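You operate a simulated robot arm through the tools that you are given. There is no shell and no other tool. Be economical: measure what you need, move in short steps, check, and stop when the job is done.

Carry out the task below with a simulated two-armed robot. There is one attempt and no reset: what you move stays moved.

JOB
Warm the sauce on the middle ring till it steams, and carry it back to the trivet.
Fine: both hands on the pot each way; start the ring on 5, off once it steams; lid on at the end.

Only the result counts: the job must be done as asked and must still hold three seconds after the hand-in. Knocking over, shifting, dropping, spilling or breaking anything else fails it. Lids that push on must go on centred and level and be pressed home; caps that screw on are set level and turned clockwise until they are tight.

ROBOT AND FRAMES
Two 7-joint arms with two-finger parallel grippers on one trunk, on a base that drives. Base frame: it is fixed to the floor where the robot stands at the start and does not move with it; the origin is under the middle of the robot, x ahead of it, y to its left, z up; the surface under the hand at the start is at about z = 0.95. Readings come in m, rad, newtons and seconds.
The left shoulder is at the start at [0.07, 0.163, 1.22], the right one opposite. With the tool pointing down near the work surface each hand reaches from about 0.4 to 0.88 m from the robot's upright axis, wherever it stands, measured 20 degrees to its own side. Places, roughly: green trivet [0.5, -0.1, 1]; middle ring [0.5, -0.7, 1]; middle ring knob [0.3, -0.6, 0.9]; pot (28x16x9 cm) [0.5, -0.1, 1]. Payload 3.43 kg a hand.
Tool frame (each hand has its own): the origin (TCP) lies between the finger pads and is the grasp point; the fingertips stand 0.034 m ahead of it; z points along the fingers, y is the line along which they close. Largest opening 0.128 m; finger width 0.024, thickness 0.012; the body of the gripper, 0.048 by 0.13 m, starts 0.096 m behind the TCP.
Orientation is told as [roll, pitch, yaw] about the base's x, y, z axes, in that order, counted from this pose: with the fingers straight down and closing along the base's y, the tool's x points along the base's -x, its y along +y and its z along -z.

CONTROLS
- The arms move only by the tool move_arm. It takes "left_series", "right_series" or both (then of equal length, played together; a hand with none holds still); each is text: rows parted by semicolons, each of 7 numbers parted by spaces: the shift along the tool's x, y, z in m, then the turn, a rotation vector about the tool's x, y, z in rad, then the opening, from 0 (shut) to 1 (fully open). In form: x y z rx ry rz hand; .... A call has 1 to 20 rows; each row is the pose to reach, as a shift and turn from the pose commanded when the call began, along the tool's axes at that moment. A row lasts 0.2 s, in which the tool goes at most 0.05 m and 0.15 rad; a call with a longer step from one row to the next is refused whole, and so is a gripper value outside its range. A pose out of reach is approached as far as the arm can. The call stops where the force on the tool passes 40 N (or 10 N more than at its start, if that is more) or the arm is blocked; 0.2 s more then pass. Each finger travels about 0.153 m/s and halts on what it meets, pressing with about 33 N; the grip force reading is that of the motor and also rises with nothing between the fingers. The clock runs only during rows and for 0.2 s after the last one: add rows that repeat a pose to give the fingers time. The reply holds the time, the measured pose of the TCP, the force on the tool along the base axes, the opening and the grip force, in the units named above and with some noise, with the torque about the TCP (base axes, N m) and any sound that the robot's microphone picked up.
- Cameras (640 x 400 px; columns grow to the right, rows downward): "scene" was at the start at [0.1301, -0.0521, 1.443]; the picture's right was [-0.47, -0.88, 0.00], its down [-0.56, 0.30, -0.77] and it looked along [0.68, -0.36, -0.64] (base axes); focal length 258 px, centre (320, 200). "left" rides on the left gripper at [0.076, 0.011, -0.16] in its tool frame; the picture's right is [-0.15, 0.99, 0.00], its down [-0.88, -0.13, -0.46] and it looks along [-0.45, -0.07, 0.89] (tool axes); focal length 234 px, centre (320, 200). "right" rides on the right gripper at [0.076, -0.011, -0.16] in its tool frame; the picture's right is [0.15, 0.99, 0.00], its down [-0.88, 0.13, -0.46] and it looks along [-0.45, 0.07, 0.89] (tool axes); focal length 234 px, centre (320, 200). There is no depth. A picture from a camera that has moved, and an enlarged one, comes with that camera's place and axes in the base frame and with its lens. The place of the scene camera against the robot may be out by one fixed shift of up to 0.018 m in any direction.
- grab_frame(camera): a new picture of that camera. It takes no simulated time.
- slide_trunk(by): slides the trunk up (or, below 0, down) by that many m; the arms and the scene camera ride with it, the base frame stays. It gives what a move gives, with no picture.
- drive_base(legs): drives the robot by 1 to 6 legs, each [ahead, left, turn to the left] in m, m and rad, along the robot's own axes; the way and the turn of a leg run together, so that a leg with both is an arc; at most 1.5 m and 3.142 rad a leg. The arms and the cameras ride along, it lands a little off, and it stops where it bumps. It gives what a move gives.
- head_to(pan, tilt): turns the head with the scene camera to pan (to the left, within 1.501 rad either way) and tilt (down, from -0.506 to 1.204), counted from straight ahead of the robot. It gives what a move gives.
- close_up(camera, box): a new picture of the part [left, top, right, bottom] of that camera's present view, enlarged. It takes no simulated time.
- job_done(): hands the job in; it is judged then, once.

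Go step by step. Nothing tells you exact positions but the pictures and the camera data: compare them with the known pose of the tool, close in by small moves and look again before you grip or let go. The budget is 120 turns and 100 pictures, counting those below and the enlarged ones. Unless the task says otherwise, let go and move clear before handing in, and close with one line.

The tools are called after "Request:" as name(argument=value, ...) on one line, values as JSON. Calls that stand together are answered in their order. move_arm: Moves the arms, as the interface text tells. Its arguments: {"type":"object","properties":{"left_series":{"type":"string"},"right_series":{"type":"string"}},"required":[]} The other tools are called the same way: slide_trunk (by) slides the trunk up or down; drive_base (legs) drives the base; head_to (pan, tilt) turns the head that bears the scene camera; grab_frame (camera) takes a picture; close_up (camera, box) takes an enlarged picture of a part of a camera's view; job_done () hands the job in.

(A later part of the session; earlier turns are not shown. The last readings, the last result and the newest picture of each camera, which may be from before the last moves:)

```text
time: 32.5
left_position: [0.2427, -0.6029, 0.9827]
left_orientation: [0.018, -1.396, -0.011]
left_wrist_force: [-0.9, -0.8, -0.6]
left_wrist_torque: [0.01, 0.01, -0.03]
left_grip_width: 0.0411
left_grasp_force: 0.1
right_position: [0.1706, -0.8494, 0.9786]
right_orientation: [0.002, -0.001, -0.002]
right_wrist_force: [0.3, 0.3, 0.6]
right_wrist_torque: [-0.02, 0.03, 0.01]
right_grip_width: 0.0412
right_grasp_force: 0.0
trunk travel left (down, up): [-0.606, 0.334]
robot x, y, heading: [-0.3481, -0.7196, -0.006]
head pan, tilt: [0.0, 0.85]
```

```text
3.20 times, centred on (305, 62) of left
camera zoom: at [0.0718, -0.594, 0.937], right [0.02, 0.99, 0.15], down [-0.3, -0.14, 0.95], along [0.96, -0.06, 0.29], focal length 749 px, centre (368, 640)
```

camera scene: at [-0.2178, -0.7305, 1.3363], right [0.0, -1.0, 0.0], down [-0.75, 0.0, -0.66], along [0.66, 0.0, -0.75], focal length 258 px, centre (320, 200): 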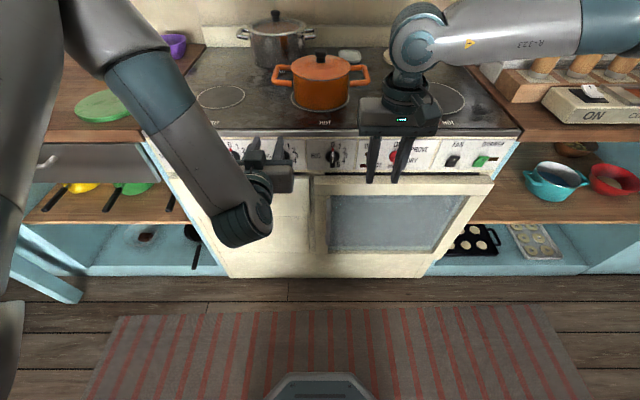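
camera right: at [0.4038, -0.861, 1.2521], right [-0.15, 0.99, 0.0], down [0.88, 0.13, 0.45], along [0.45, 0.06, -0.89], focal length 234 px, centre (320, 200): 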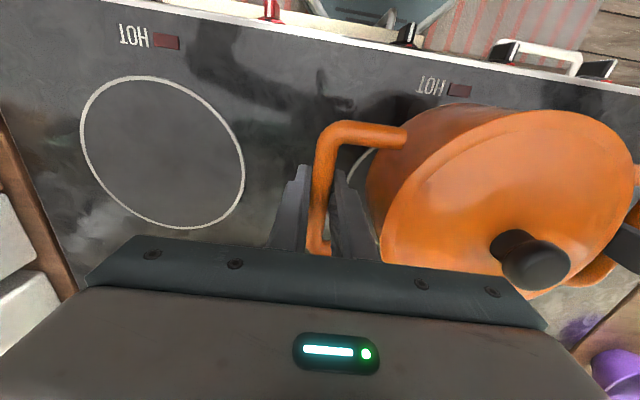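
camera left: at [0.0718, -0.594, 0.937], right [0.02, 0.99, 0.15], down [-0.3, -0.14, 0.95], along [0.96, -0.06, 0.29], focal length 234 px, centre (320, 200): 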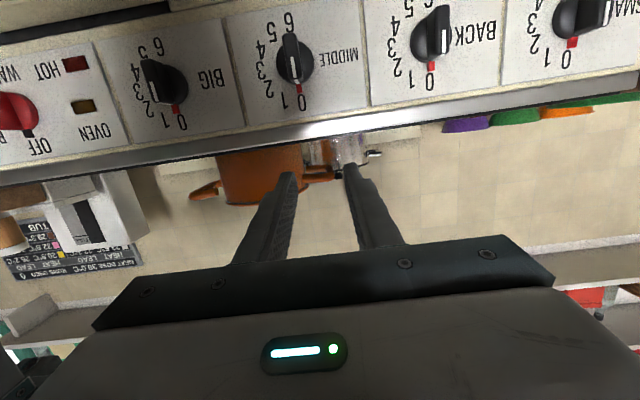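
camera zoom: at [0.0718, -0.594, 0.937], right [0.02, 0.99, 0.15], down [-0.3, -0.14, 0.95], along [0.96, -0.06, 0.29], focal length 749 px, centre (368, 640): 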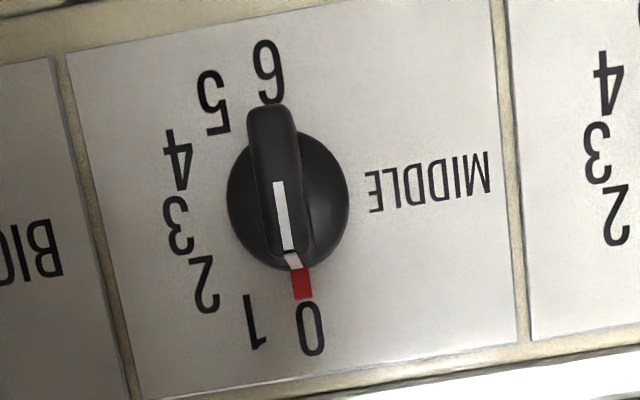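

There is a 6 at 180°, so the steps are 30° and 5 is at 150° clockwise. The knob centre comes out at [0.34, -0.613, 0.870]. I'll line the hand up in front of it.

Request:
move_arm(left_series="0.034 -0.003 0.008 0 -0.03 0 0.32; 0.068 -0.006 0.016 0 -0.06 0 0.32; 0.102 -0.010 0.025 0 -0.085 0 0.32; 0.102 -0.010 0.025 0 -0.085 0 0.32")

Request:
grab_frame(camera="left")

```text
time: 33.5
left_position: [0.2342, -0.6613, 0.9084]
left_orientation: [0.042, -1.48, -0.027]
left_wrist_force: [-0.5, -0.3, 0.4]
left_wrist_torque: [0.01, 0.0, -0.01]
left_grip_width: 0.041
left_grasp_force: 0.1
left hand out of reach, approached as far as the arm can: row 1, 2, 3, 4
right_position: [0.1694, -0.8497, 0.9805]
right_orientation: [0.001, -0.002, 0.0]
right_wrist_force: [0.7, 0.7, 0.1]
right_wrist_torque: [0.01, -0.01, 0.03]
right_grip_width: 0.041
right_grasp_force: 0.0
trunk travel left (down, up): [-0.606, 0.334]
robot x, y, heading: [-0.3543, -0.7185, -0.005]
head pan, tilt: [0.0, 0.85]
```

```text
65 pictures are left
camera left: at [0.0687, -0.6532, 0.849], right [0.0, 0.99, 0.15], down [-0.37, -0.14, 0.92], along [0.93, -0.05, 0.37], focal length 234 px, centre (320, 200)
```

left: 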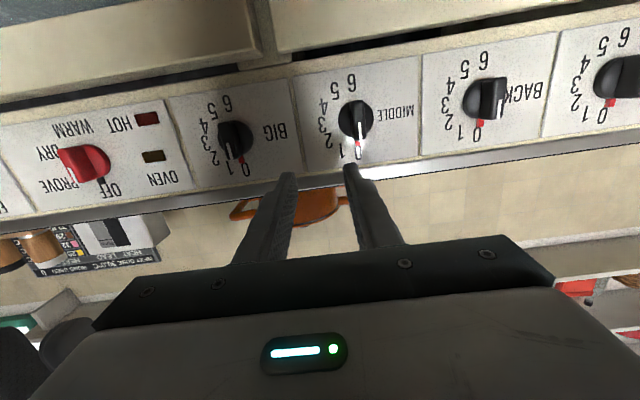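

The arm is too folded here, so I'll back the base off another 0.2 m to let it extend forward.

Request:
drive_base(legs=[[-0.2, 0, 0]])

Request:
move_arm(left_series="0 0 0.045 0 0 0 0.32; 0 0 0.09 0 0 0 0.32; 0 0 0.135 0 0 0 0.32; 0 0 0.18 0 0 0 0.32; 0 0 0.18 0 0 0 0.32")

Request:
grab_frame(camera="left")

```text
time: 35.1
left_position: [0.0363, -0.6602, 0.9096]
left_orientation: [0.044, -1.479, -0.029]
left_wrist_force: [-0.9, -0.2, 0.2]
left_wrist_torque: [-0.01, -0.01, 0.02]
left_grip_width: 0.0412
left_grasp_force: 0.2
right_position: [-0.0275, -0.8484, 0.9792]
right_orientation: [0.004, -0.002, 0.001]
right_wrist_force: [-0.2, -0.4, -0.5]
right_wrist_torque: [0.02, -0.02, -0.02]
right_grip_width: 0.0408
right_grasp_force: 0.1
trunk travel left (down, up): [-0.606, 0.334]
robot x, y, heading: [-0.5479, -0.7191, 0.005]
head pan, tilt: [0.0, 0.85]
```

```text
time: 36.3
left_position: [0.2116, -0.6884, 0.9113]
left_orientation: [0.064, -1.46, -0.023]
left_wrist_force: [0.3, 0.2, 0.2]
left_wrist_torque: [0.01, 0.05, 0.01]
left_grip_width: 0.0407
left_grasp_force: 0.0
left hand out of reach, approached as far as the arm can: row 1, 2, 3, 4, 5
right_position: [-0.028, -0.8482, 0.979]
right_orientation: [0.003, -0.001, 0.0]
right_wrist_force: [0.6, 1.4, 0.1]
right_wrist_torque: [0.01, 0.01, 0.02]
right_grip_width: 0.0411
right_grasp_force: 0.1
trunk travel left (down, up): [-0.606, 0.334]
robot x, y, heading: [-0.5532, -0.7194, -0.0]
head pan, tilt: [0.0, 0.85]
```

```text
64 pictures are left
camera left: at [0.0439, -0.6842, 0.8541], right [-0.03, 0.99, 0.15], down [-0.35, -0.15, 0.92], along [0.94, -0.03, 0.35], focal length 234 px, centre (320, 200)
```

left: 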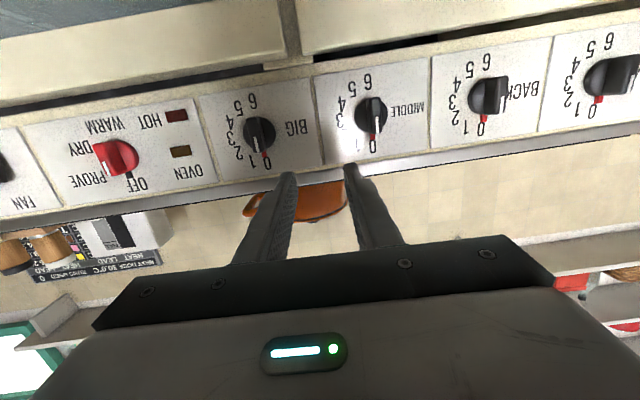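

The arm is still limited, probably by the wrist bend. Lowering the shoulder should let the forearm come in flatter, so I'll drop the trunk and raise the hand relative to it.

Request:
slide_trunk(by=-0.25)

Request:
move_arm(left_series="-0.04 0 0 0 0 0 0.32; -0.08 0 0 0 0 0 0.32; -0.12 0 0 0 0 0 0.32; -0.16 0 0 0 0 0 0.32; -0.20 0 0 0 0 0 0.32; -0.24 0 0 0 0 0 0.32; -0.25 0 0 0 0 0 0.32; -0.25 0 0 0 0 0 0.32")

Request:
grab_frame(camera="left")

Request:
grab_frame(camera="scene")

```text
time: 38.9
left_position: [0.2111, -0.6877, 0.6611]
left_orientation: [0.061, -1.46, -0.019]
left_wrist_force: [0.2, 0.1, 0.2]
left_wrist_torque: [-0.02, 0.01, -0.01]
left_grip_width: 0.0411
left_grasp_force: 0.1
right_position: [-0.0288, -0.8488, 0.7288]
right_orientation: [0.004, -0.002, 0.0]
right_wrist_force: [0.7, 0.1, -0.3]
right_wrist_torque: [-0.01, -0.01, 0.02]
right_grip_width: 0.041
right_grasp_force: 0.1
trunk travel left (down, up): [-0.356, 0.584]
robot x, y, heading: [-0.5499, -0.7179, 0.002]
head pan, tilt: [0.0, 0.85]
```

```text
time: 40.6
left_position: [0.2392, -0.6883, 0.9091]
left_orientation: [0.062, -1.46, -0.02]
left_wrist_force: [-0.1, -0.1, -0.2]
left_wrist_torque: [-0.01, -0.01, -0.01]
left_grip_width: 0.041
left_grasp_force: 0.0
right_position: [-0.0286, -0.8502, 0.7292]
right_orientation: [0.001, -0.002, 0.001]
right_wrist_force: [-0.4, -0.1, 0.7]
right_wrist_torque: [-0.05, -0.04, 0.02]
right_grip_width: 0.0408
right_grasp_force: 0.1
trunk travel left (down, up): [-0.356, 0.584]
robot x, y, heading: [-0.5468, -0.7176, -0.002]
head pan, tilt: [0.0, 0.85]
```

```text
63 pictures are left
camera left: at [0.0714, -0.6844, 0.8521], right [-0.03, 0.99, 0.15], down [-0.35, -0.15, 0.92], along [0.94, -0.03, 0.35], focal length 234 px, centre (320, 200)
```

left: 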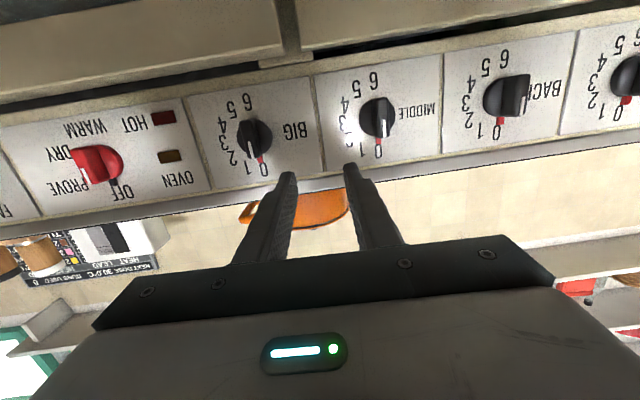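

```text
62 pictures are left
camera scene: at [-0.4164, -0.7302, 1.0862], right [0.0, -1.0, 0.0], down [-0.75, 0.0, -0.66], along [0.66, 0.0, -0.75], focal length 258 px, centre (320, 200)
```

scene: 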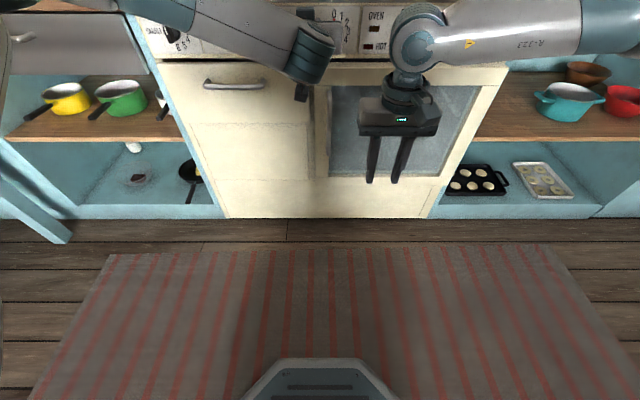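

Reachable now. I'll correct sideways and the small yaw so the hand is lined up with the knob.

Request:
move_arm(left_series="0.01 0.025 0.006 0.015 0 0 0.32; 0.02 0.05 0.012 0.03 0 0 0.32; 0.03 0.0745 0.018 0.045 0 0 0.32; 0.03 0.0745 0.018 0.045 0 0 0.32")

Request:
grab_frame(camera="left")

```text
time: 41.6
left_position: [0.2529, -0.6126, 0.878]
left_orientation: [0.021, -1.461, -0.019]
left_wrist_force: [-0.8, 0.2, 0.1]
left_wrist_torque: [-0.01, 0.02, 0.02]
left_grip_width: 0.041
left_grasp_force: 0.0
right_position: [-0.0276, -0.8497, 0.7295]
right_orientation: [0.003, -0.001, -0.002]
right_wrist_force: [0.3, 0.8, 0.6]
right_wrist_torque: [-0.01, -0.02, 0.03]
right_grip_width: 0.0411
right_grasp_force: 0.0
trunk travel left (down, up): [-0.356, 0.584]
robot x, y, heading: [-0.5463, -0.7197, -0.001]
head pan, tilt: [0.0, 0.85]
```

```text
61 pictures are left
camera left: at [0.0841, -0.602, 0.8206], right [0.02, 0.99, 0.15], down [-0.36, -0.13, 0.92], along [0.93, -0.07, 0.35], focal length 234 px, centre (320, 200)
```

left: 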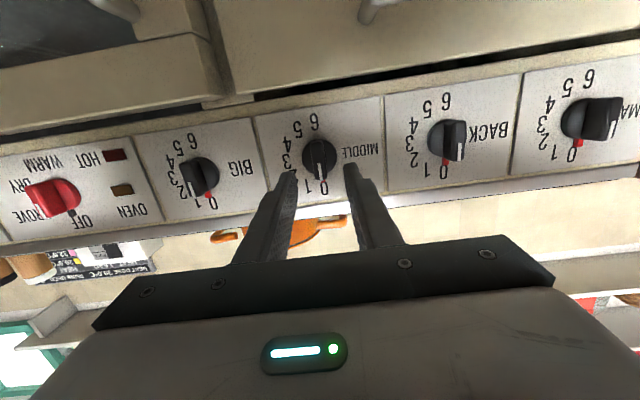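

The knob centre triangulates to [0.347, -0.615, 0.868] and the tool axis passes through it. I'll advance with the fingers straddling the bar.

Request:
move_arm(left_series="0 -0.002 0.015 0 0 0 0.32; 0 -0.002 0.03 0 0 0 0.32; 0 -0.002 0.042 0 0 0 0.32; 0 -0.002 0.042 0 0 0 0.32")

Request:
close_up(camera="left", box=[220, 90, 420, 230])

```text
time: 42.6
left_position: [0.2932, -0.6155, 0.8734]
left_orientation: [0.015, -1.46, -0.021]
left_wrist_force: [0.4, 0.2, 0.0]
left_wrist_torque: [0.0, 0.02, 0.02]
left_grip_width: 0.0409
left_grasp_force: 0.0
right_position: [-0.0271, -0.8488, 0.7293]
right_orientation: [0.001, -0.002, 0.0]
right_wrist_force: [-0.4, -0.8, -0.1]
right_wrist_torque: [-0.02, 0.01, -0.01]
right_grip_width: 0.0412
right_grasp_force: 0.0
trunk travel left (down, up): [-0.356, 0.584]
robot x, y, heading: [-0.5474, -0.72, -0.002]
head pan, tilt: [0.0, 0.85]
```

```text
2.86 times, centred on (320, 160) of left
camera zoom: at [0.1254, -0.6038, 0.8159], right [0.02, 0.99, 0.15], down [-0.36, -0.13, 0.93], along [0.93, -0.07, 0.35], focal length 669 px, centre (320, 314)
```

zoom: 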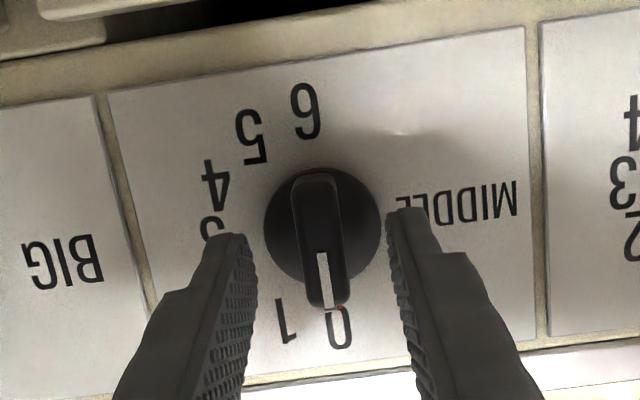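

Centred. I'll advance another 8 mm and close on the bar.

Request:
move_arm(left_series="0 0 0.008 0 0 0 0.32; 0 0 0.008 0 0 0 0.15; 0 0 0.008 0 0 0 0.05; 0 0 0.008 0 0 0 0.05; 0 0 0.008 0 0 0 0.05")

Request:
close_up(camera="left", box=[220, 90, 420, 230])

```text
time: 43.9
left_position: [0.3006, -0.6148, 0.8715]
left_orientation: [0.015, -1.462, -0.017]
left_wrist_force: [-0.3, 3.1, 0.1]
left_wrist_torque: [0.0, -0.02, 0.21]
left_grip_width: 0.014
left_grasp_force: 45.0
right_position: [-0.028, -0.849, 0.7287]
right_orientation: [0.002, -0.003, 0.0]
right_wrist_force: [0.1, 0.3, -0.3]
right_wrist_torque: [-0.02, 0.02, 0.01]
right_grip_width: 0.041
right_grasp_force: 0.0
trunk travel left (down, up): [-0.356, 0.584]
robot x, y, heading: [-0.5518, -0.7198, -0.0]
head pan, tilt: [0.0, 0.85]
```

```text
2.86 times, centred on (320, 160) of left
camera zoom: at [0.1334, -0.6035, 0.815], right [0.02, 0.99, 0.15], down [-0.36, -0.13, 0.93], along [0.93, -0.07, 0.35], focal length 669 px, centre (320, 314)
```

zoom: 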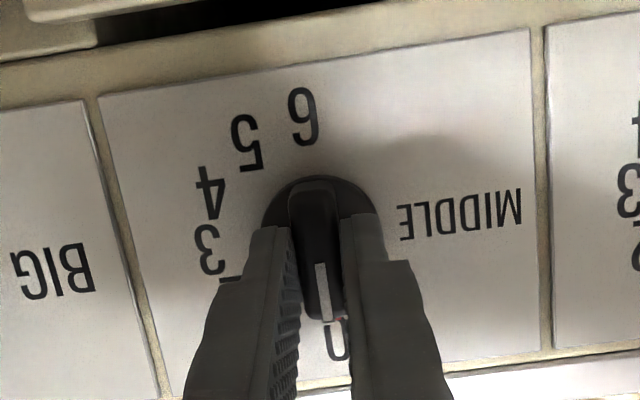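

Gripped at 14 mm. I'll turn clockwise 60° first and check.

Request:
move_arm(left_series="0 0 0 0 0 0.13 0.05; 0 0 0 0 0 0.26 0.05; 0 0 0 0 0 0.39 0.05; 0 0 0 0 0 0.52 0.05; 0 0 0 0 0 0.65 0.05; 0 0 0 0 0 0.78 0.05; 0 0 0 0 0 0.91 0.05; 0 0 0 0 0 1.047 0.05; 0 0 0 0 0 1.047 0.05")

Request:
grab_frame(camera="left")

```text
time: 45.9
left_position: [0.3003, -0.615, 0.8727]
left_orientation: [1.442, -0.517, -1.509]
left_wrist_force: [4.1, 2.1, -3.3]
left_wrist_torque: [0.03, -0.04, 1.0]
left_grip_width: 0.0152
left_grasp_force: 44.8
right_position: [-0.0281, -0.8488, 0.7286]
right_orientation: [0.002, 0.0, 0.0]
right_wrist_force: [-0.5, -0.3, -0.2]
right_wrist_torque: [0.0, 0.01, 0.0]
right_grip_width: 0.0411
right_grasp_force: 0.0
trunk travel left (down, up): [-0.356, 0.584]
robot x, y, heading: [-0.5434, -0.7195, 0.0]
head pan, tilt: [0.0, 0.85]
```

```text
58 pictures are left
camera left: at [0.1388, -0.5441, 0.8622], right [0.1, 0.36, 0.93], down [-0.42, -0.83, 0.37], along [0.9, -0.43, 0.07], focal length 234 px, centre (320, 200)
```

left: 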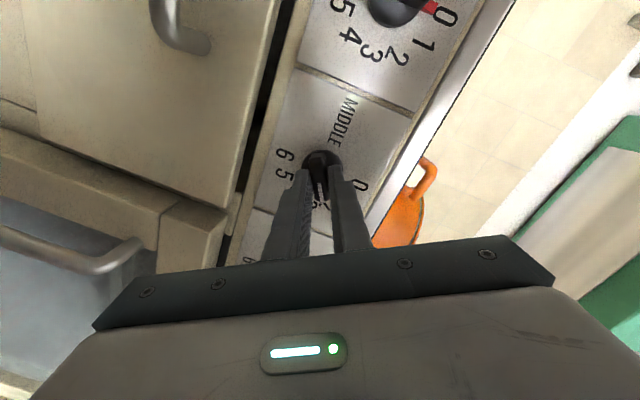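

The knob turns with the hand. I'll continue another 90° to reach 5.

Request:
move_arm(left_series="0 0 0 0 0 0.131 0.05; 0 0 0 0 0 0.262 0.05; 0 0 0 0 0 0.393 0.05; 0 0 0 0 0 0.524 0.05; 0 0 0 0 0 0.655 0.05; 0 0 0 0 0 0.785 0.05; 0 0 0 0 0 0.916 0.05; 0 0 0 0 0 1.047 0.05; 0 0 0 0 0 1.178 0.05; 0 0 0 0 0 1.309 0.05; 0 0 0 0 0 1.44 0.05; 0 0 0 0 0 1.571 0.05; 0 0 0 0 0 1.571 0.05")

Request:
grab_frame(camera="left")

```text
time: 48.6
left_position: [0.2995, -0.6144, 0.8706]
left_orientation: [1.428, 0.708, -1.671]
left_wrist_force: [-13.1, 5.0, -16.4]
left_wrist_torque: [0.01, 0.19, -0.34]
left_grip_width: 0.0145
left_grasp_force: 45.4
left hand out of reach, approached as far as the arm can: row 10, 11, 12, 13
right_position: [-0.0282, -0.8492, 0.7294]
right_orientation: [0.002, 0.0, 0.0]
right_wrist_force: [0.8, 0.0, -0.1]
right_wrist_torque: [-0.01, 0.01, -0.02]
right_grip_width: 0.0413
right_grasp_force: 0.0
trunk travel left (down, up): [-0.356, 0.584]
robot x, y, heading: [-0.5481, -0.7184, 0.006]
head pan, tilt: [0.0, 0.85]
```

```text
57 pictures are left
camera left: at [0.1475, -0.5649, 0.9463], right [0.07, -0.76, 0.65], down [-0.53, -0.58, -0.62], along [0.85, -0.3, -0.44], focal length 234 px, centre (320, 200)
```

left: 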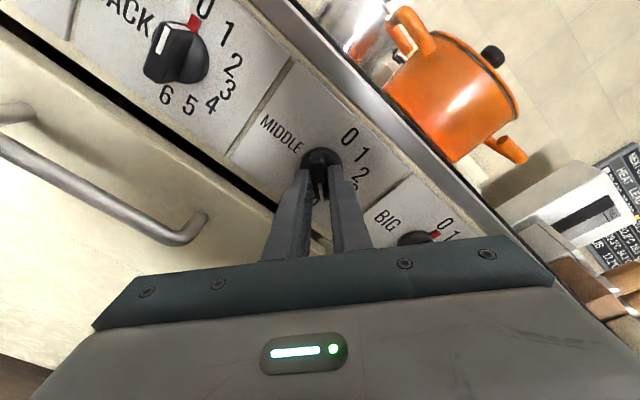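

The wrist ran out at about 131°. I'll release, back off 4 cm and rotate the hand half a turn back so I can regrip and finish the last 19°.

Request:
move_arm(left_series="0 0 0 0 0 0 0.2; 0 0 0 0 0 0 0.35; 0 0 -0.01 0 0 0 0.35; 0 0 -0.04 0 0 0 0.35; 0 0 -0.04 0 0 -0.145 0.35; 0 0 -0.04 0 0 -0.29 0.35; 0 0 -0.04 0 0 -0.435 0.35; 0 0 -0.04 0 0 -0.58 0.35; 0 0 -0.04 0 0 -0.725 0.35; 0 0 -0.04 0 0 -0.87 0.35; 0 0 -0.04 0 0 -1.015 0.35; 0 0 -0.04 0 0 -1.16 0.35; 0 0 -0.04 0 0 -1.305 0.35; 0 0 -0.04 0 0 -1.45 0.35; 0 0 -0.04 0 0 -1.571 0.35")

Request:
move_arm(left_series="0 0 0 0 0 -0.145 0.35; 0 0 0 0 0 -0.29 0.35; 0 0 0 0 0 -0.435 0.35; 0 0 0 0 0 -0.58 0.35; 0 0 0 0 0 -0.725 0.35; 0 0 0 0 0 -0.87 0.35; 0 0 0 0 0 -1.015 0.35; 0 0 0 0 0 -1.16 0.35; 0 0 0 0 0 -1.305 0.35; 0 0 0 0 0 -1.45 0.35; 0 0 0 0 0 -1.571 0.35; 0 0 0 0 0 -1.571 0.35")

Request:
grab_frame(camera="left")

```text
time: 51.9
left_position: [0.2597, -0.6149, 0.8755]
left_orientation: [1.411, -0.852, -1.456]
left_wrist_force: [0.2, 0.1, -0.1]
left_wrist_torque: [-0.01, 0.01, 0.01]
left_grip_width: 0.0449
left_grasp_force: 0.0
right_position: [-0.0281, -0.8503, 0.7294]
right_orientation: [0.004, -0.001, -0.002]
right_wrist_force: [0.2, -0.1, 0.2]
right_wrist_torque: [-0.03, 0.02, 0.04]
right_grip_width: 0.041
right_grasp_force: 0.1
trunk travel left (down, up): [-0.356, 0.584]
robot x, y, heading: [-0.5448, -0.719, -0.002]
head pan, tilt: [0.0, 0.85]
```

```text
time: 54.5
left_position: [0.2602, -0.6147, 0.876]
left_orientation: [-1.433, -0.709, 1.475]
left_wrist_force: [-0.2, 0.1, -1.0]
left_wrist_torque: [0.03, -0.02, -0.02]
left_grip_width: 0.0449
left_grasp_force: 0.0
right_position: [-0.028, -0.8477, 0.7288]
right_orientation: [0.0, -0.003, -0.002]
right_wrist_force: [-0.6, -0.8, -0.7]
right_wrist_torque: [0.02, 0.01, -0.01]
right_grip_width: 0.0409
right_grasp_force: 0.1
trunk travel left (down, up): [-0.356, 0.584]
robot x, y, heading: [-0.5492, -0.7187, -0.001]
head pan, tilt: [0.0, 0.85]
```

```text
56 pictures are left
camera left: at [0.0949, -0.665, 0.8364], right [-0.07, 0.76, -0.65], down [-0.38, 0.58, 0.72], along [0.92, 0.29, 0.25], focal length 234 px, centre (320, 200)
```

left: 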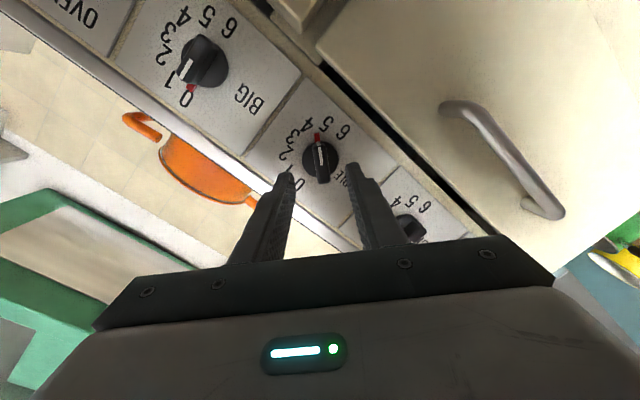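

Request:
close_up(camera="left", box=[260, 90, 390, 210])

```text
3.33 times, centred on (325, 150) of left
camera zoom: at [0.0949, -0.665, 0.8364], right [-0.07, 0.76, -0.65], down [-0.38, 0.58, 0.72], along [0.92, 0.29, 0.25], focal length 781 px, centre (303, 367)
```

zoom: 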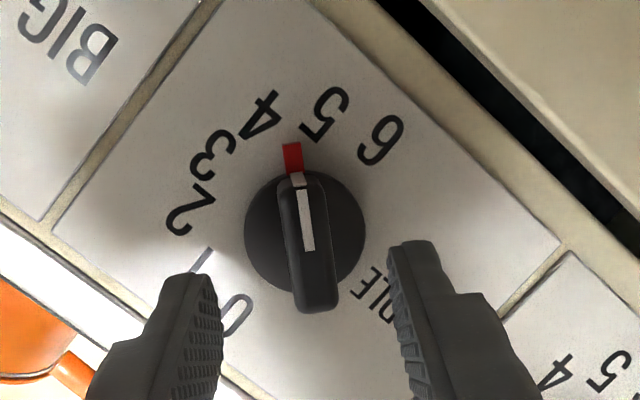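

The red pointer is between 4 and 5 with about 20° to go. I'll regrip and turn.

Request:
move_arm(left_series="0 0 0.02 0 0 0 0.35; 0 0 0.04 0 0 0 0.3; 0 0 0.04 0 0 0 0.15; 0 0 0.04 0 0 0 0.05; 0 0 0.04 0 0 0 0.05; 0 0 0.04 0 0 0.12 0.05; 0 0 0.04 0 0 0.24 0.05; 0 0 0.04 0 0 0.35 0.05; 0 0 0.04 0 0 0.35 0.05")

Request:
close_up(camera="left", box=[240, 80, 400, 210])

```text
time: 56.5
left_position: [0.2987, -0.6135, 0.8708]
left_orientation: [-1.348, -1.054, 1.373]
left_wrist_force: [-11.5, 7.0, -15.7]
left_wrist_torque: [0.01, -0.39, 0.05]
left_grip_width: 0.0144
left_grasp_force: 45.2
right_position: [-0.0283, -0.8469, 0.7285]
right_orientation: [0.003, 0.0, 0.0]
right_wrist_force: [0.1, -0.1, 0.6]
right_wrist_torque: [0.02, 0.02, -0.01]
right_grip_width: 0.0413
right_grasp_force: 0.1
trunk travel left (down, up): [-0.356, 0.584]
robot x, y, heading: [-0.5451, -0.7173, 0.002]
head pan, tilt: [0.0, 0.85]
```

```text
3.08 times, centred on (320, 145) of left
camera zoom: at [0.1331, -0.6415, 0.8172], right [-0.03, 0.94, -0.35], down [-0.36, 0.31, 0.88], along [0.93, 0.16, 0.33], focal length 720 px, centre (320, 369)
```

zoom: 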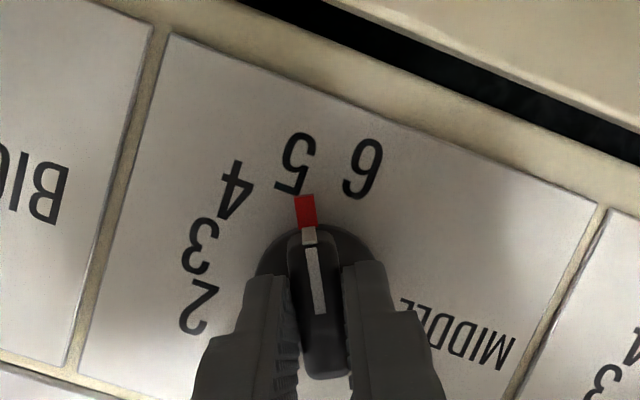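

The pointer sits on 5. I'll keep hold of the knob and turn the head to watch the pot.

Request:
head_to(pan=0, tilt=0.1)

Request:
grab_frame(camera="scene")

```text
time: 57.5
left_position: [0.2985, -0.6159, 0.868]
left_orientation: [-1.349, -1.053, 1.372]
left_wrist_force: [-18.0, 8.9, -22.1]
left_wrist_torque: [0.0, 0.59, -0.36]
left_grip_width: 0.0143
left_grasp_force: 44.5
right_position: [-0.0277, -0.8481, 0.7291]
right_orientation: [0.003, 0.001, 0.0]
right_wrist_force: [0.4, -0.3, -0.5]
right_wrist_torque: [-0.01, 0.03, -0.04]
right_grip_width: 0.041
right_grasp_force: 0.1
trunk travel left (down, up): [-0.356, 0.584]
robot x, y, heading: [-0.5526, -0.7187, 0.001]
head pan, tilt: [0.0, 0.099]
```

```text
53 pictures are left
camera scene: at [-0.4019, -0.7288, 1.153], right [0.0, -1.0, 0.0], down [-0.1, 0.0, -0.99], along [0.99, 0.0, -0.1], focal length 258 px, centre (320, 200)
```

scene: 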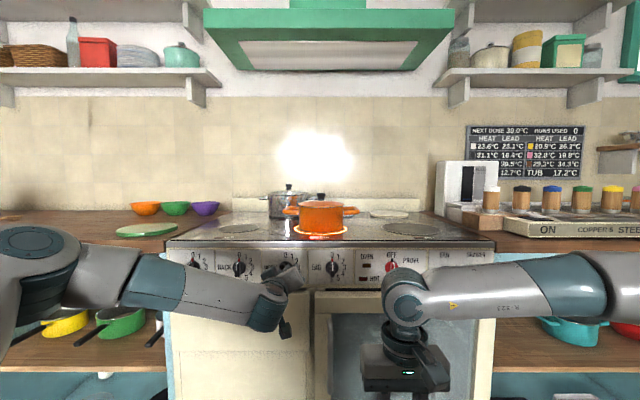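

The middle ring is glowing under the pot. I'll wait and watch for steam.

Request:
move_arm(left_series="0 0 0 0 0 0 0.05; 0 0 0 0 0 0 0.05; 0 0 0 0 0 0 0.05; 0 0 0 0 0 0 0.05; 0 0 0 0 0 0 0.05; 0 0 0 0 0 0 0.05; 0 0 0 0 0 0 0.05; 0 0 0 0 0 0 0.05; 0 0 0 0 0 0 0.05; 0 0 0 0 0 0 0.05")

Request:
close_up(camera="scene", box=[240, 130, 400, 250])

```text
time: 59.8
left_position: [0.3003, -0.6136, 0.8709]
left_orientation: [-1.348, -1.052, 1.371]
left_wrist_force: [-23.7, 8.7, -24.4]
left_wrist_torque: [-0.02, 0.5, -0.25]
left_grip_width: 0.0141
left_grasp_force: 45.4
right_position: [-0.0281, -0.8475, 0.7303]
right_orientation: [0.001, 0.001, 0.001]
right_wrist_force: [-0.5, 0.4, -0.1]
right_wrist_torque: [0.01, 0.0, -0.01]
right_grip_width: 0.041
right_grasp_force: 0.0
trunk travel left (down, up): [-0.356, 0.584]
robot x, y, heading: [-0.5493, -0.7178, 0.002]
head pan, tilt: [0.0, 0.099]
```

```text
3.33 times, centred on (320, 190) of scene
camera zoom: at [-0.402, -0.7288, 1.1531], right [0.0, -1.0, 0.0], down [-0.1, 0.0, -0.99], along [0.99, 0.0, -0.1], focal length 861 px, centre (320, 233)
```

zoom: 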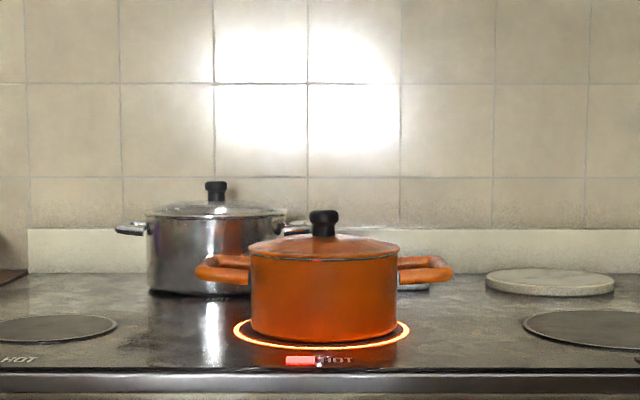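

Request:
move_arm(left_series="0 0 0 0 0 0 0.05; 0 0 0 0 0 0 0.05; 0 0 0 0 0 0 0.05; 0 0 0 0 0 0 0.05; 0 0 0 0 0 0 0.05; 0 0 0 0 0 0 0.05; 0 0 0 0 0 0 0.05; 0 0 0 0 0 0 0.05; 0 0 0 0 0 0 0.05; 0 0 0 0 0 0 0.05; 0 0 0 0 0 0 0.05; 0 0 0 0 0 0 0.05; 0 0 0 0 0 0 0.05; 0 0 0 0 0 0 0.05; 0 0 0 0 0 0 0.05; 0 0 0 0 0 0 0.05; 0 0 0 0 0 0 0.05; 0 0 0 0 0 0 0.05; 0 0 0 0 0 0 0.05; 0 0 0 0 0 0 0.05")

Request:
close_up(camera="scene", box=[240, 130, 400, 250])

```text
time: 64.0
left_position: [0.2999, -0.6151, 0.8708]
left_orientation: [-1.348, -1.053, 1.372]
left_wrist_force: [-22.4, 9.3, -24.1]
left_wrist_torque: [0.0, 0.42, -0.28]
left_grip_width: 0.0143
left_grasp_force: 44.8
right_position: [-0.0275, -0.8489, 0.7282]
right_orientation: [0.003, 0.0, -0.002]
right_wrist_force: [-0.6, 0.3, -0.5]
right_wrist_torque: [-0.02, -0.01, -0.01]
right_grip_width: 0.041
right_grasp_force: 0.2
trunk travel left (down, up): [-0.356, 0.584]
robot x, y, heading: [-0.5525, -0.7187, 0.002]
head pan, tilt: [0.0, 0.099]
```

```text
3.33 times, centred on (320, 190) of scene
camera zoom: at [-0.4019, -0.7288, 1.1531], right [0.0, -1.0, 0.0], down [-0.1, 0.0, -0.99], along [0.99, 0.0, -0.1], focal length 861 px, centre (320, 233)
```

zoom: 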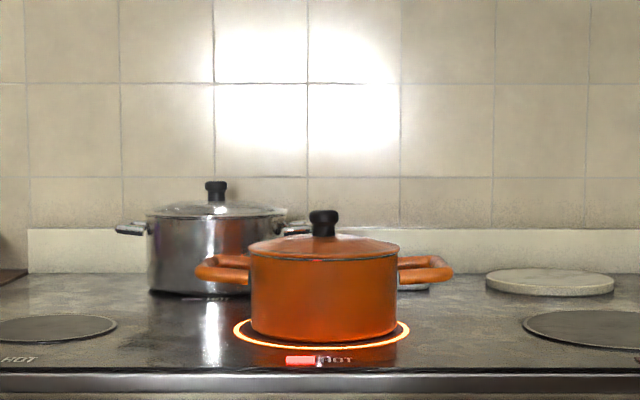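

Request:
move_arm(left_series="0 0 0 0 0 0 0.05; 0 0 0 0 0 0 0.05; 0 0 0 0 0 0 0.05; 0 0 0 0 0 0 0.05; 0 0 0 0 0 0 0.05; 0 0 0 0 0 0 0.05; 0 0 0 0 0 0 0.05; 0 0 0 0 0 0 0.05; 0 0 0 0 0 0 0.05; 0 0 0 0 0 0 0.05; 0 0 0 0 0 0 0.05; 0 0 0 0 0 0 0.05; 0 0 0 0 0 0 0.05; 0 0 0 0 0 0 0.05; 0 0 0 0 0 0 0.05; 0 0 0 0 0 0 0.05; 0 0 0 0 0 0 0.05; 0 0 0 0 0 0 0.05; 0 0 0 0 0 0 0.05; 0 0 0 0 0 0 0.05")

Request:
close_up(camera="scene", box=[240, 130, 400, 250])

```text
time: 68.2
left_position: [0.2999, -0.6142, 0.8702]
left_orientation: [-1.35, -1.052, 1.374]
left_wrist_force: [-21.1, 8.6, -23.0]
left_wrist_torque: [-0.01, 0.4, -0.26]
left_grip_width: 0.0144
left_grasp_force: 45.0
right_position: [-0.028, -0.8472, 0.7299]
right_orientation: [0.001, -0.001, 0.001]
right_wrist_force: [-0.2, -0.2, 0.1]
right_wrist_torque: [0.01, -0.01, -0.01]
right_grip_width: 0.0409
right_grasp_force: 0.0
trunk travel left (down, up): [-0.356, 0.584]
robot x, y, heading: [-0.5509, -0.7144, 0.001]
head pan, tilt: [0.0, 0.099]
```

```text
3.33 times, centred on (320, 190) of scene
camera zoom: at [-0.4018, -0.7287, 1.1531], right [0.0, -1.0, 0.0], down [-0.1, 0.0, -0.99], along [0.99, 0.0, -0.1], focal length 861 px, centre (320, 233)
```

zoom: 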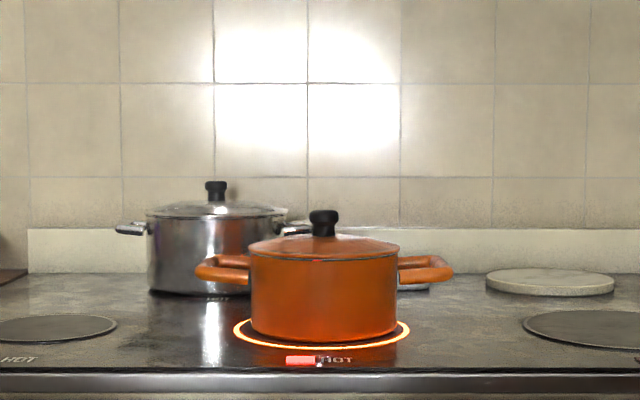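

No steam yet, so I'll keep waiting and checking.

Request:
move_arm(left_series="0 0 0 0 0 0 0.05; 0 0 0 0 0 0 0.05; 0 0 0 0 0 0 0.05; 0 0 0 0 0 0 0.05; 0 0 0 0 0 0 0.05; 0 0 0 0 0 0 0.05; 0 0 0 0 0 0 0.05; 0 0 0 0 0 0 0.05; 0 0 0 0 0 0 0.05; 0 0 0 0 0 0 0.05; 0 0 0 0 0 0 0.05; 0 0 0 0 0 0 0.05; 0 0 0 0 0 0 0.05; 0 0 0 0 0 0 0.05; 0 0 0 0 0 0 0.05; 0 0 0 0 0 0 0.05; 0 0 0 0 0 0 0.05; 0 0 0 0 0 0 0.05; 0 0 0 0 0 0 0.05; 0 0 0 0 0 0 0.05")

Request:
move_arm(left_series="0 0 0 0 0 0 0.05; 0 0 0 0 0 0 0.05; 0 0 0 0 0 0 0.05; 0 0 0 0 0 0 0.05; 0 0 0 0 0 0 0.05; 0 0 0 0 0 0 0.05; 0 0 0 0 0 0 0.05; 0 0 0 0 0 0 0.05; 0 0 0 0 0 0 0.05; 0 0 0 0 0 0 0.05")

Request:
close_up(camera="scene", box=[240, 130, 400, 250])

```text
time: 72.3
left_position: [0.3001, -0.6152, 0.8707]
left_orientation: [-1.349, -1.051, 1.374]
left_wrist_force: [-18.5, 9.9, -23.2]
left_wrist_torque: [-0.01, 0.39, -0.18]
left_grip_width: 0.0144
left_grasp_force: 45.5
right_position: [-0.0274, -0.8478, 0.7298]
right_orientation: [0.003, 0.0, 0.001]
right_wrist_force: [0.3, -0.3, 0.2]
right_wrist_torque: [-0.01, 0.02, -0.03]
right_grip_width: 0.0409
right_grasp_force: 0.0
trunk travel left (down, up): [-0.356, 0.584]
robot x, y, heading: [-0.5489, -0.7179, 0.001]
head pan, tilt: [0.0, 0.099]
```

```text
time: 74.5
left_position: [0.3006, -0.6148, 0.8713]
left_orientation: [-1.349, -1.053, 1.373]
left_wrist_force: [-18.4, 10.9, -22.9]
left_wrist_torque: [0.03, 0.34, -0.18]
left_grip_width: 0.0144
left_grasp_force: 45.1
right_position: [-0.0273, -0.8473, 0.729]
right_orientation: [0.005, -0.002, 0.001]
right_wrist_force: [-0.2, -0.7, -0.9]
right_wrist_torque: [0.02, 0.04, 0.01]
right_grip_width: 0.0408
right_grasp_force: 0.1
trunk travel left (down, up): [-0.356, 0.584]
robot x, y, heading: [-0.5511, -0.7211, -0.001]
head pan, tilt: [0.0, 0.099]
```

```text
3.33 times, centred on (320, 190) of scene
camera zoom: at [-0.4017, -0.7287, 1.1531], right [0.0, -1.0, 0.0], down [-0.1, 0.0, -0.99], along [0.99, 0.0, -0.1], focal length 861 px, centre (320, 233)
```

zoom: 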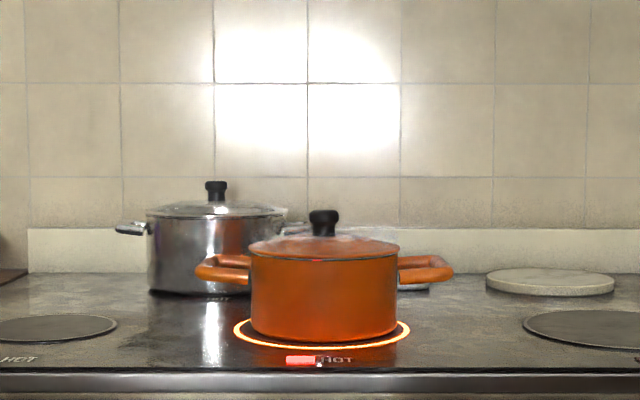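

There may be a faint haze at the lid, so I'll look closer.

Request:
close_up(camera="scene", box=[280, 160, 370, 220])

```text
6.67 times, centred on (325, 190) of scene
camera zoom: at [-0.4017, -0.7287, 1.1531], right [0.0, -1.0, 0.0], down [-0.1, 0.0, -0.99], along [0.99, 0.0, -0.1], focal length 1723 px, centre (287, 267)
```

zoom: 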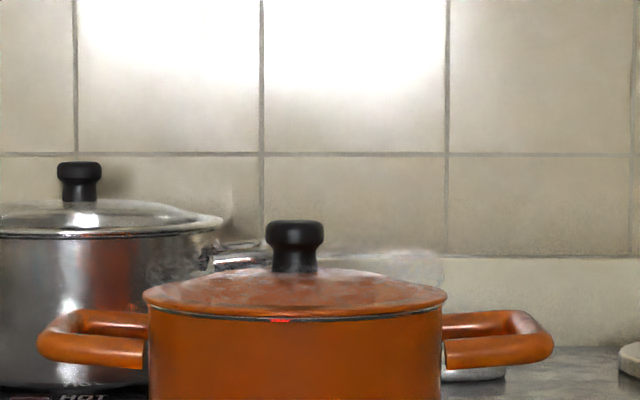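

Wisps of steam are curling off the lid rim, so the sauce is steaming. I'll turn the knob back to 0 now.

Request:
move_arm(left_series="0 0 0 0 0 -0.1455 0.05; 0 0 0 0 0 -0.291 0.05; 0 0 0 0 0 -0.4365 0.05; 0 0 0 0 0 -0.582 0.05; 0 0 0 0 0 -0.7275 0.05; 0 0 0 0 0 -0.873 0.05; 0 0 0 0 0 -1.0185 0.05; 0 0 0 0 0 -1.164 0.05; 0 0 0 0 0 -1.3095 0.05; 0 0 0 0 0 -1.455 0.05; 0 0 0 0 0 -1.6005 0.05; 0 0 0 0 0 -1.746 0.05; 0 0 0 0 0 -1.8915 0.05; 0 0 0 0 0 -2.037 0.05; 0 0 0 0 0 -2.1825 0.05; 0 0 0 0 0 -2.328 0.05; 0 0 0 0 0 -2.4735 0.05; 0 0 0 0 0 -2.618 0.05; 0 0 0 0 0 -2.618 0.05")

Request:
grab_frame(camera="left")

Request:
close_up(camera="scene", box=[240, 130, 400, 250])

```text
time: 78.5
left_position: [0.3014, -0.6138, 0.8723]
left_orientation: [-0.135, 1.464, 3.005]
left_wrist_force: [0.0, 6.2, -7.8]
left_wrist_torque: [0.0, 0.16, 0.48]
left_grip_width: 0.0139
left_grasp_force: 44.9
right_position: [-0.0273, -0.8473, 0.7291]
right_orientation: [0.002, 0.0, 0.0]
right_wrist_force: [0.3, -0.2, -0.6]
right_wrist_torque: [0.03, -0.04, -0.02]
right_grip_width: 0.0416
right_grasp_force: 0.1
trunk travel left (down, up): [-0.356, 0.584]
robot x, y, heading: [-0.5476, -0.7194, -0.002]
head pan, tilt: [0.0, 0.099]
```

```text
47 pictures are left
camera left: at [0.15, -0.6267, 0.965], right [-0.02, -0.99, -0.16], down [-0.55, 0.15, -0.83], along [0.84, 0.07, -0.54], focal length 234 px, centre (320, 200)
```

left: 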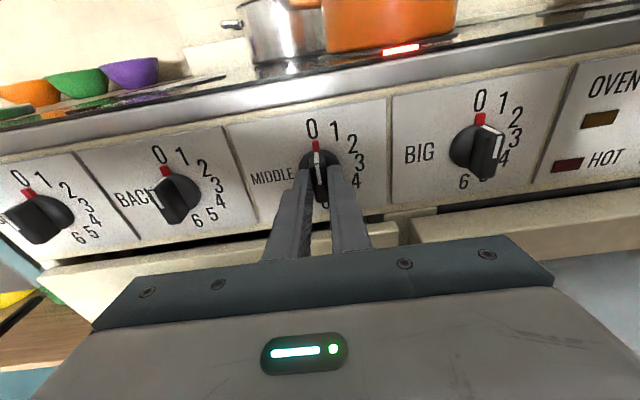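

```text
3.33 times, centred on (320, 190) of scene
camera zoom: at [-0.4014, -0.7294, 1.1532], right [0.0, -1.0, 0.0], down [-0.1, 0.0, -0.99], along [0.99, 0.0, -0.1], focal length 861 px, centre (320, 233)
```

zoom: 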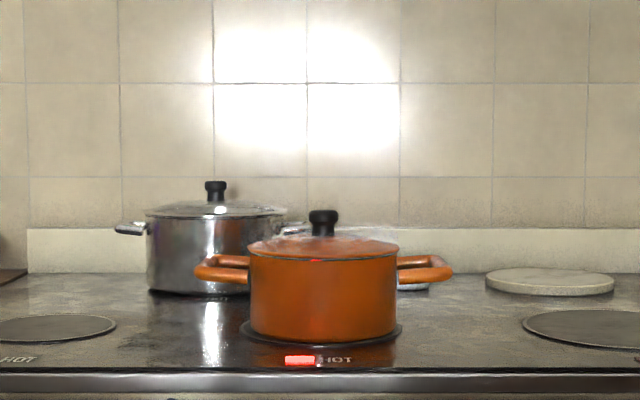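

The ring has gone dark, the knob is at 0 and the pot is steaming. I'll release the knob, back off and unwind the wrist.

Request:
move_arm(left_series="0 0 0 0 0 0 0.2; 0 0 0 0 0 0 0.35; 0 0 -0.01 0 0 0 0.35; 0 0 -0.04 0 0 0 0.35; 0 0 -0.08 0 0 0 0.35; 0 0 -0.08 0 0 0 0.35")

Request:
close_up(camera="left", box=[230, 80, 410, 210])

Request:
move_arm(left_series="0 0 0 0 0 0.145 0.35; 0 0 0 0 0 0.29 0.35; 0 0 0 0 0 0.435 0.35; 0 0 0 0 0 0.58 0.35; 0 0 0 0 0 0.725 0.35; 0 0 0 0 0 0.87 0.35; 0 0 0 0 0 1.015 0.35; 0 0 0 0 0 1.16 0.35; 0 0 0 0 0 1.305 0.35; 0 0 0 0 0 1.45 0.35; 0 0 0 0 0 1.571 0.35")

Request:
move_arm(left_series="0 0 0 0 0 0.145 0.35; 0 0 0 0 0 0.29 0.35; 0 0 0 0 0 0.435 0.35; 0 0 0 0 0 0.58 0.35; 0 0 0 0 0 0.725 0.35; 0 0 0 0 0 0.87 0.35; 0 0 0 0 0 1.015 0.35; 0 0 0 0 0 1.16 0.35; 0 0 0 0 0 1.305 0.35; 0 0 0 0 0 1.45 0.35; 0 0 0 0 0 1.571 0.35; 0 0 0 0 0 1.571 0.35")

```text
time: 80.0
left_position: [0.2203, -0.6143, 0.8818]
left_orientation: [-0.162, 1.464, 2.976]
left_wrist_force: [-0.5, 0.3, 0.1]
left_wrist_torque: [0.0, 0.0, 0.02]
left_grip_width: 0.0447
left_grasp_force: 0.0
right_position: [-0.0282, -0.8488, 0.7292]
right_orientation: [0.004, 0.001, -0.001]
right_wrist_force: [-0.2, -0.9, -0.1]
right_wrist_torque: [-0.02, 0.03, 0.03]
right_grip_width: 0.0411
right_grasp_force: 0.1
trunk travel left (down, up): [-0.356, 0.584]
robot x, y, heading: [-0.55, -0.7205, 0.002]
head pan, tilt: [0.0, 0.099]
```

```text
3.08 times, centred on (320, 145) of left
camera zoom: at [0.0687, -0.6273, 0.9742], right [-0.02, -0.99, -0.16], down [-0.55, 0.15, -0.82], along [0.84, 0.07, -0.54], focal length 720 px, centre (320, 369)
```

zoom: 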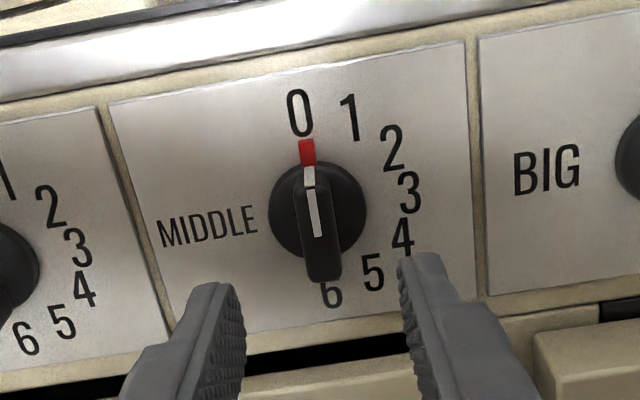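

```text
time: 82.3
left_position: [0.2205, -0.6162, 0.8805]
left_orientation: [-1.464, -0.019, 1.564]
left_wrist_force: [0.0, 0.6, 0.1]
left_wrist_torque: [0.02, -0.03, 0.02]
left_grip_width: 0.045
left_grasp_force: 0.0
right_position: [-0.0278, -0.8494, 0.7283]
right_orientation: [0.002, 0.0, -0.002]
right_wrist_force: [0.0, 0.6, 0.2]
right_wrist_torque: [0.0, 0.02, -0.01]
right_grip_width: 0.0409
right_grasp_force: 0.1
trunk travel left (down, up): [-0.356, 0.584]
robot x, y, heading: [-0.5499, -0.718, 0.001]
head pan, tilt: [0.0, 0.099]
```

```text
time: 85.0
left_position: [0.2209, -0.6153, 0.8807]
left_orientation: [0.178, -1.464, -0.186]
left_wrist_force: [-0.2, 1.1, -0.1]
left_wrist_torque: [0.0, 0.0, 0.01]
left_grip_width: 0.0447
left_grasp_force: 0.2
right_position: [-0.029, -0.8485, 0.7293]
right_orientation: [0.001, -0.001, 0.0]
right_wrist_force: [0.4, 0.1, 0.5]
right_wrist_torque: [-0.02, 0.0, -0.03]
right_grip_width: 0.0413
right_grasp_force: 0.0
trunk travel left (down, up): [-0.356, 0.584]
robot x, y, heading: [-0.5498, -0.7177, 0.002]
head pan, tilt: [0.0, 0.099]
```

The knob is exactly on 0. I'll bring the left hand back to its downward pose beside the right one.

Request:
move_arm(left_series="0.017 0.002 -0.023 0 0.1 0 0.35; 0.035 0.004 -0.046 0 0.2 0 0.35; 0.053 0.007 -0.07 0 0.33 0 0.35; 0.07 0.009 -0.093 0 0.47 0 0.35; 0.088 0.011 -0.116 0 0.61 0 0.35; 0.106 0.013 -0.14 0 0.75 0 0.35; 0.123 0.015 -0.163 0 0.89 0 0.35; 0.141 0.018 -0.186 0 1.03 0 0.35; 0.158 0.02 -0.21 0 1.17 0 0.35; 0.176 0.022 -0.2325 0 1.31 0 0.35; 0.176 0.022 -0.2325 0 1.45 0 0.35; 0.176 0.022 -0.2325 0 1.464 0 0.35")

Request:
slide_trunk(by=0.47)

```text
time: 87.5
left_position: [-0.03, -0.5878, 0.7316]
left_orientation: [0.019, -0.001, -0.007]
left_wrist_force: [0.2, -0.4, -0.1]
left_wrist_torque: [-0.01, -0.01, 0.03]
left_grip_width: 0.0446
left_grasp_force: 0.1
right_position: [-0.0292, -0.8491, 0.729]
right_orientation: [0.0, -0.003, 0.0]
right_wrist_force: [0.6, -1.2, 0.2]
right_wrist_torque: [-0.02, 0.0, 0.02]
right_grip_width: 0.0407
right_grasp_force: 0.0
trunk travel left (down, up): [-0.356, 0.584]
robot x, y, heading: [-0.55, -0.7174, -0.004]
head pan, tilt: [0.0, 0.099]
```

```text
refused: 0.47 is not a number from -0.4 to 0.4
```

Request:
slide_trunk(by=0.4)

Request:
slide_trunk(by=0.07)

Request:
move_arm(left_series="0.006 -0.004 0 0.019 0 -0.007 0.32; 0.012 -0.006 0 0.019 0 -0.007 0.32", right_series="0.006 0 0 0 0 0 0.32; 0.012 0 0 0 0 0 0.32")

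Request:
head_to(pan=0, tilt=0.85)

Request:
grab_frame(camera="scene")

```text
time: 91.4
left_position: [-0.0282, -0.5885, 1.1316]
left_orientation: [0.017, 0.0, -0.007]
left_wrist_force: [0.5, 0.0, -0.3]
left_wrist_torque: [0.0, 0.02, 0.01]
left_grip_width: 0.0444
left_grasp_force: 0.0
right_position: [-0.0291, -0.8492, 1.1301]
right_orientation: [0.002, -0.002, -0.001]
right_wrist_force: [0.0, 0.7, -1.1]
right_wrist_torque: [-0.04, 0.01, 0.03]
right_grip_width: 0.041
right_grasp_force: 0.0
trunk travel left (down, up): [-0.756, 0.184]
robot x, y, heading: [-0.5542, -0.7151, -0.004]
head pan, tilt: [0.0, 0.099]
```

```text
time: 92.5
left_position: [-0.0287, -0.5895, 1.2005]
left_orientation: [0.018, 0.001, -0.008]
left_wrist_force: [1.4, -0.3, -0.1]
left_wrist_torque: [0.0, -0.01, -0.02]
left_grip_width: 0.0448
left_grasp_force: 0.1
right_position: [-0.0288, -0.8478, 1.1993]
right_orientation: [0.001, 0.001, -0.001]
right_wrist_force: [-0.8, 0.4, 0.4]
right_wrist_torque: [0.01, 0.01, 0.02]
right_grip_width: 0.041
right_grasp_force: 0.1
trunk travel left (down, up): [-0.826, 0.114]
robot x, y, heading: [-0.5499, -0.7206, -0.002]
head pan, tilt: [0.0, 0.099]
```

```text
time: 93.1
left_position: [-0.0421, -0.5947, 1.2012]
left_orientation: [-0.002, 0.0, 0.0]
left_wrist_force: [0.5, -0.2, 0.0]
left_wrist_torque: [0.0, -0.03, 0.0]
left_grip_width: 0.041
left_grasp_force: 0.0
right_position: [-0.0405, -0.8492, 1.1988]
right_orientation: [0.004, -0.002, 0.0]
right_wrist_force: [0.5, 0.7, 0.3]
right_wrist_torque: [0.0, 0.02, 0.0]
right_grip_width: 0.0411
right_grasp_force: 0.0
trunk travel left (down, up): [-0.826, 0.114]
robot x, y, heading: [-0.5482, -0.718, -0.003]
head pan, tilt: [0.0, 0.099]
```

```text
time: 94.2
left_position: [-0.0411, -0.5949, 1.2]
left_orientation: [-0.001, -0.002, -0.002]
left_wrist_force: [0.4, 0.3, -0.3]
left_wrist_torque: [0.04, 0.03, -0.04]
left_grip_width: 0.0411
left_grasp_force: 0.0
right_position: [-0.0391, -0.8487, 1.1988]
right_orientation: [0.001, -0.003, 0.001]
right_wrist_force: [0.3, 0.2, 0.5]
right_wrist_torque: [0.01, 0.01, -0.02]
right_grip_width: 0.0409
right_grasp_force: 0.0
trunk travel left (down, up): [-0.826, 0.114]
robot x, y, heading: [-0.5469, -0.7224, -0.002]
head pan, tilt: [0.0, 0.85]
```

```text
44 pictures are left
camera scene: at [-0.4164, -0.7302, 1.5563], right [0.0, -1.0, 0.0], down [-0.75, 0.0, -0.66], along [0.66, 0.0, -0.75], focal length 258 px, centre (320, 200)
```

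scene: 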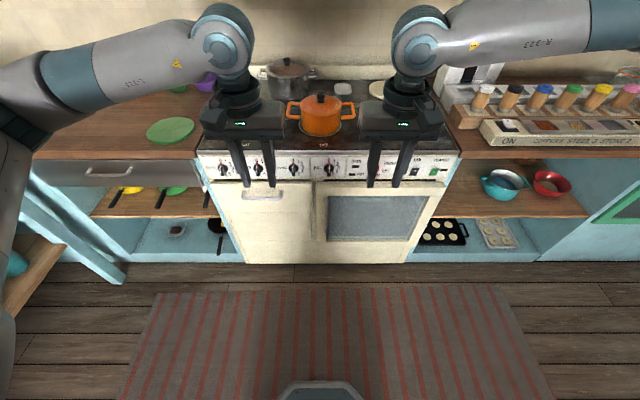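

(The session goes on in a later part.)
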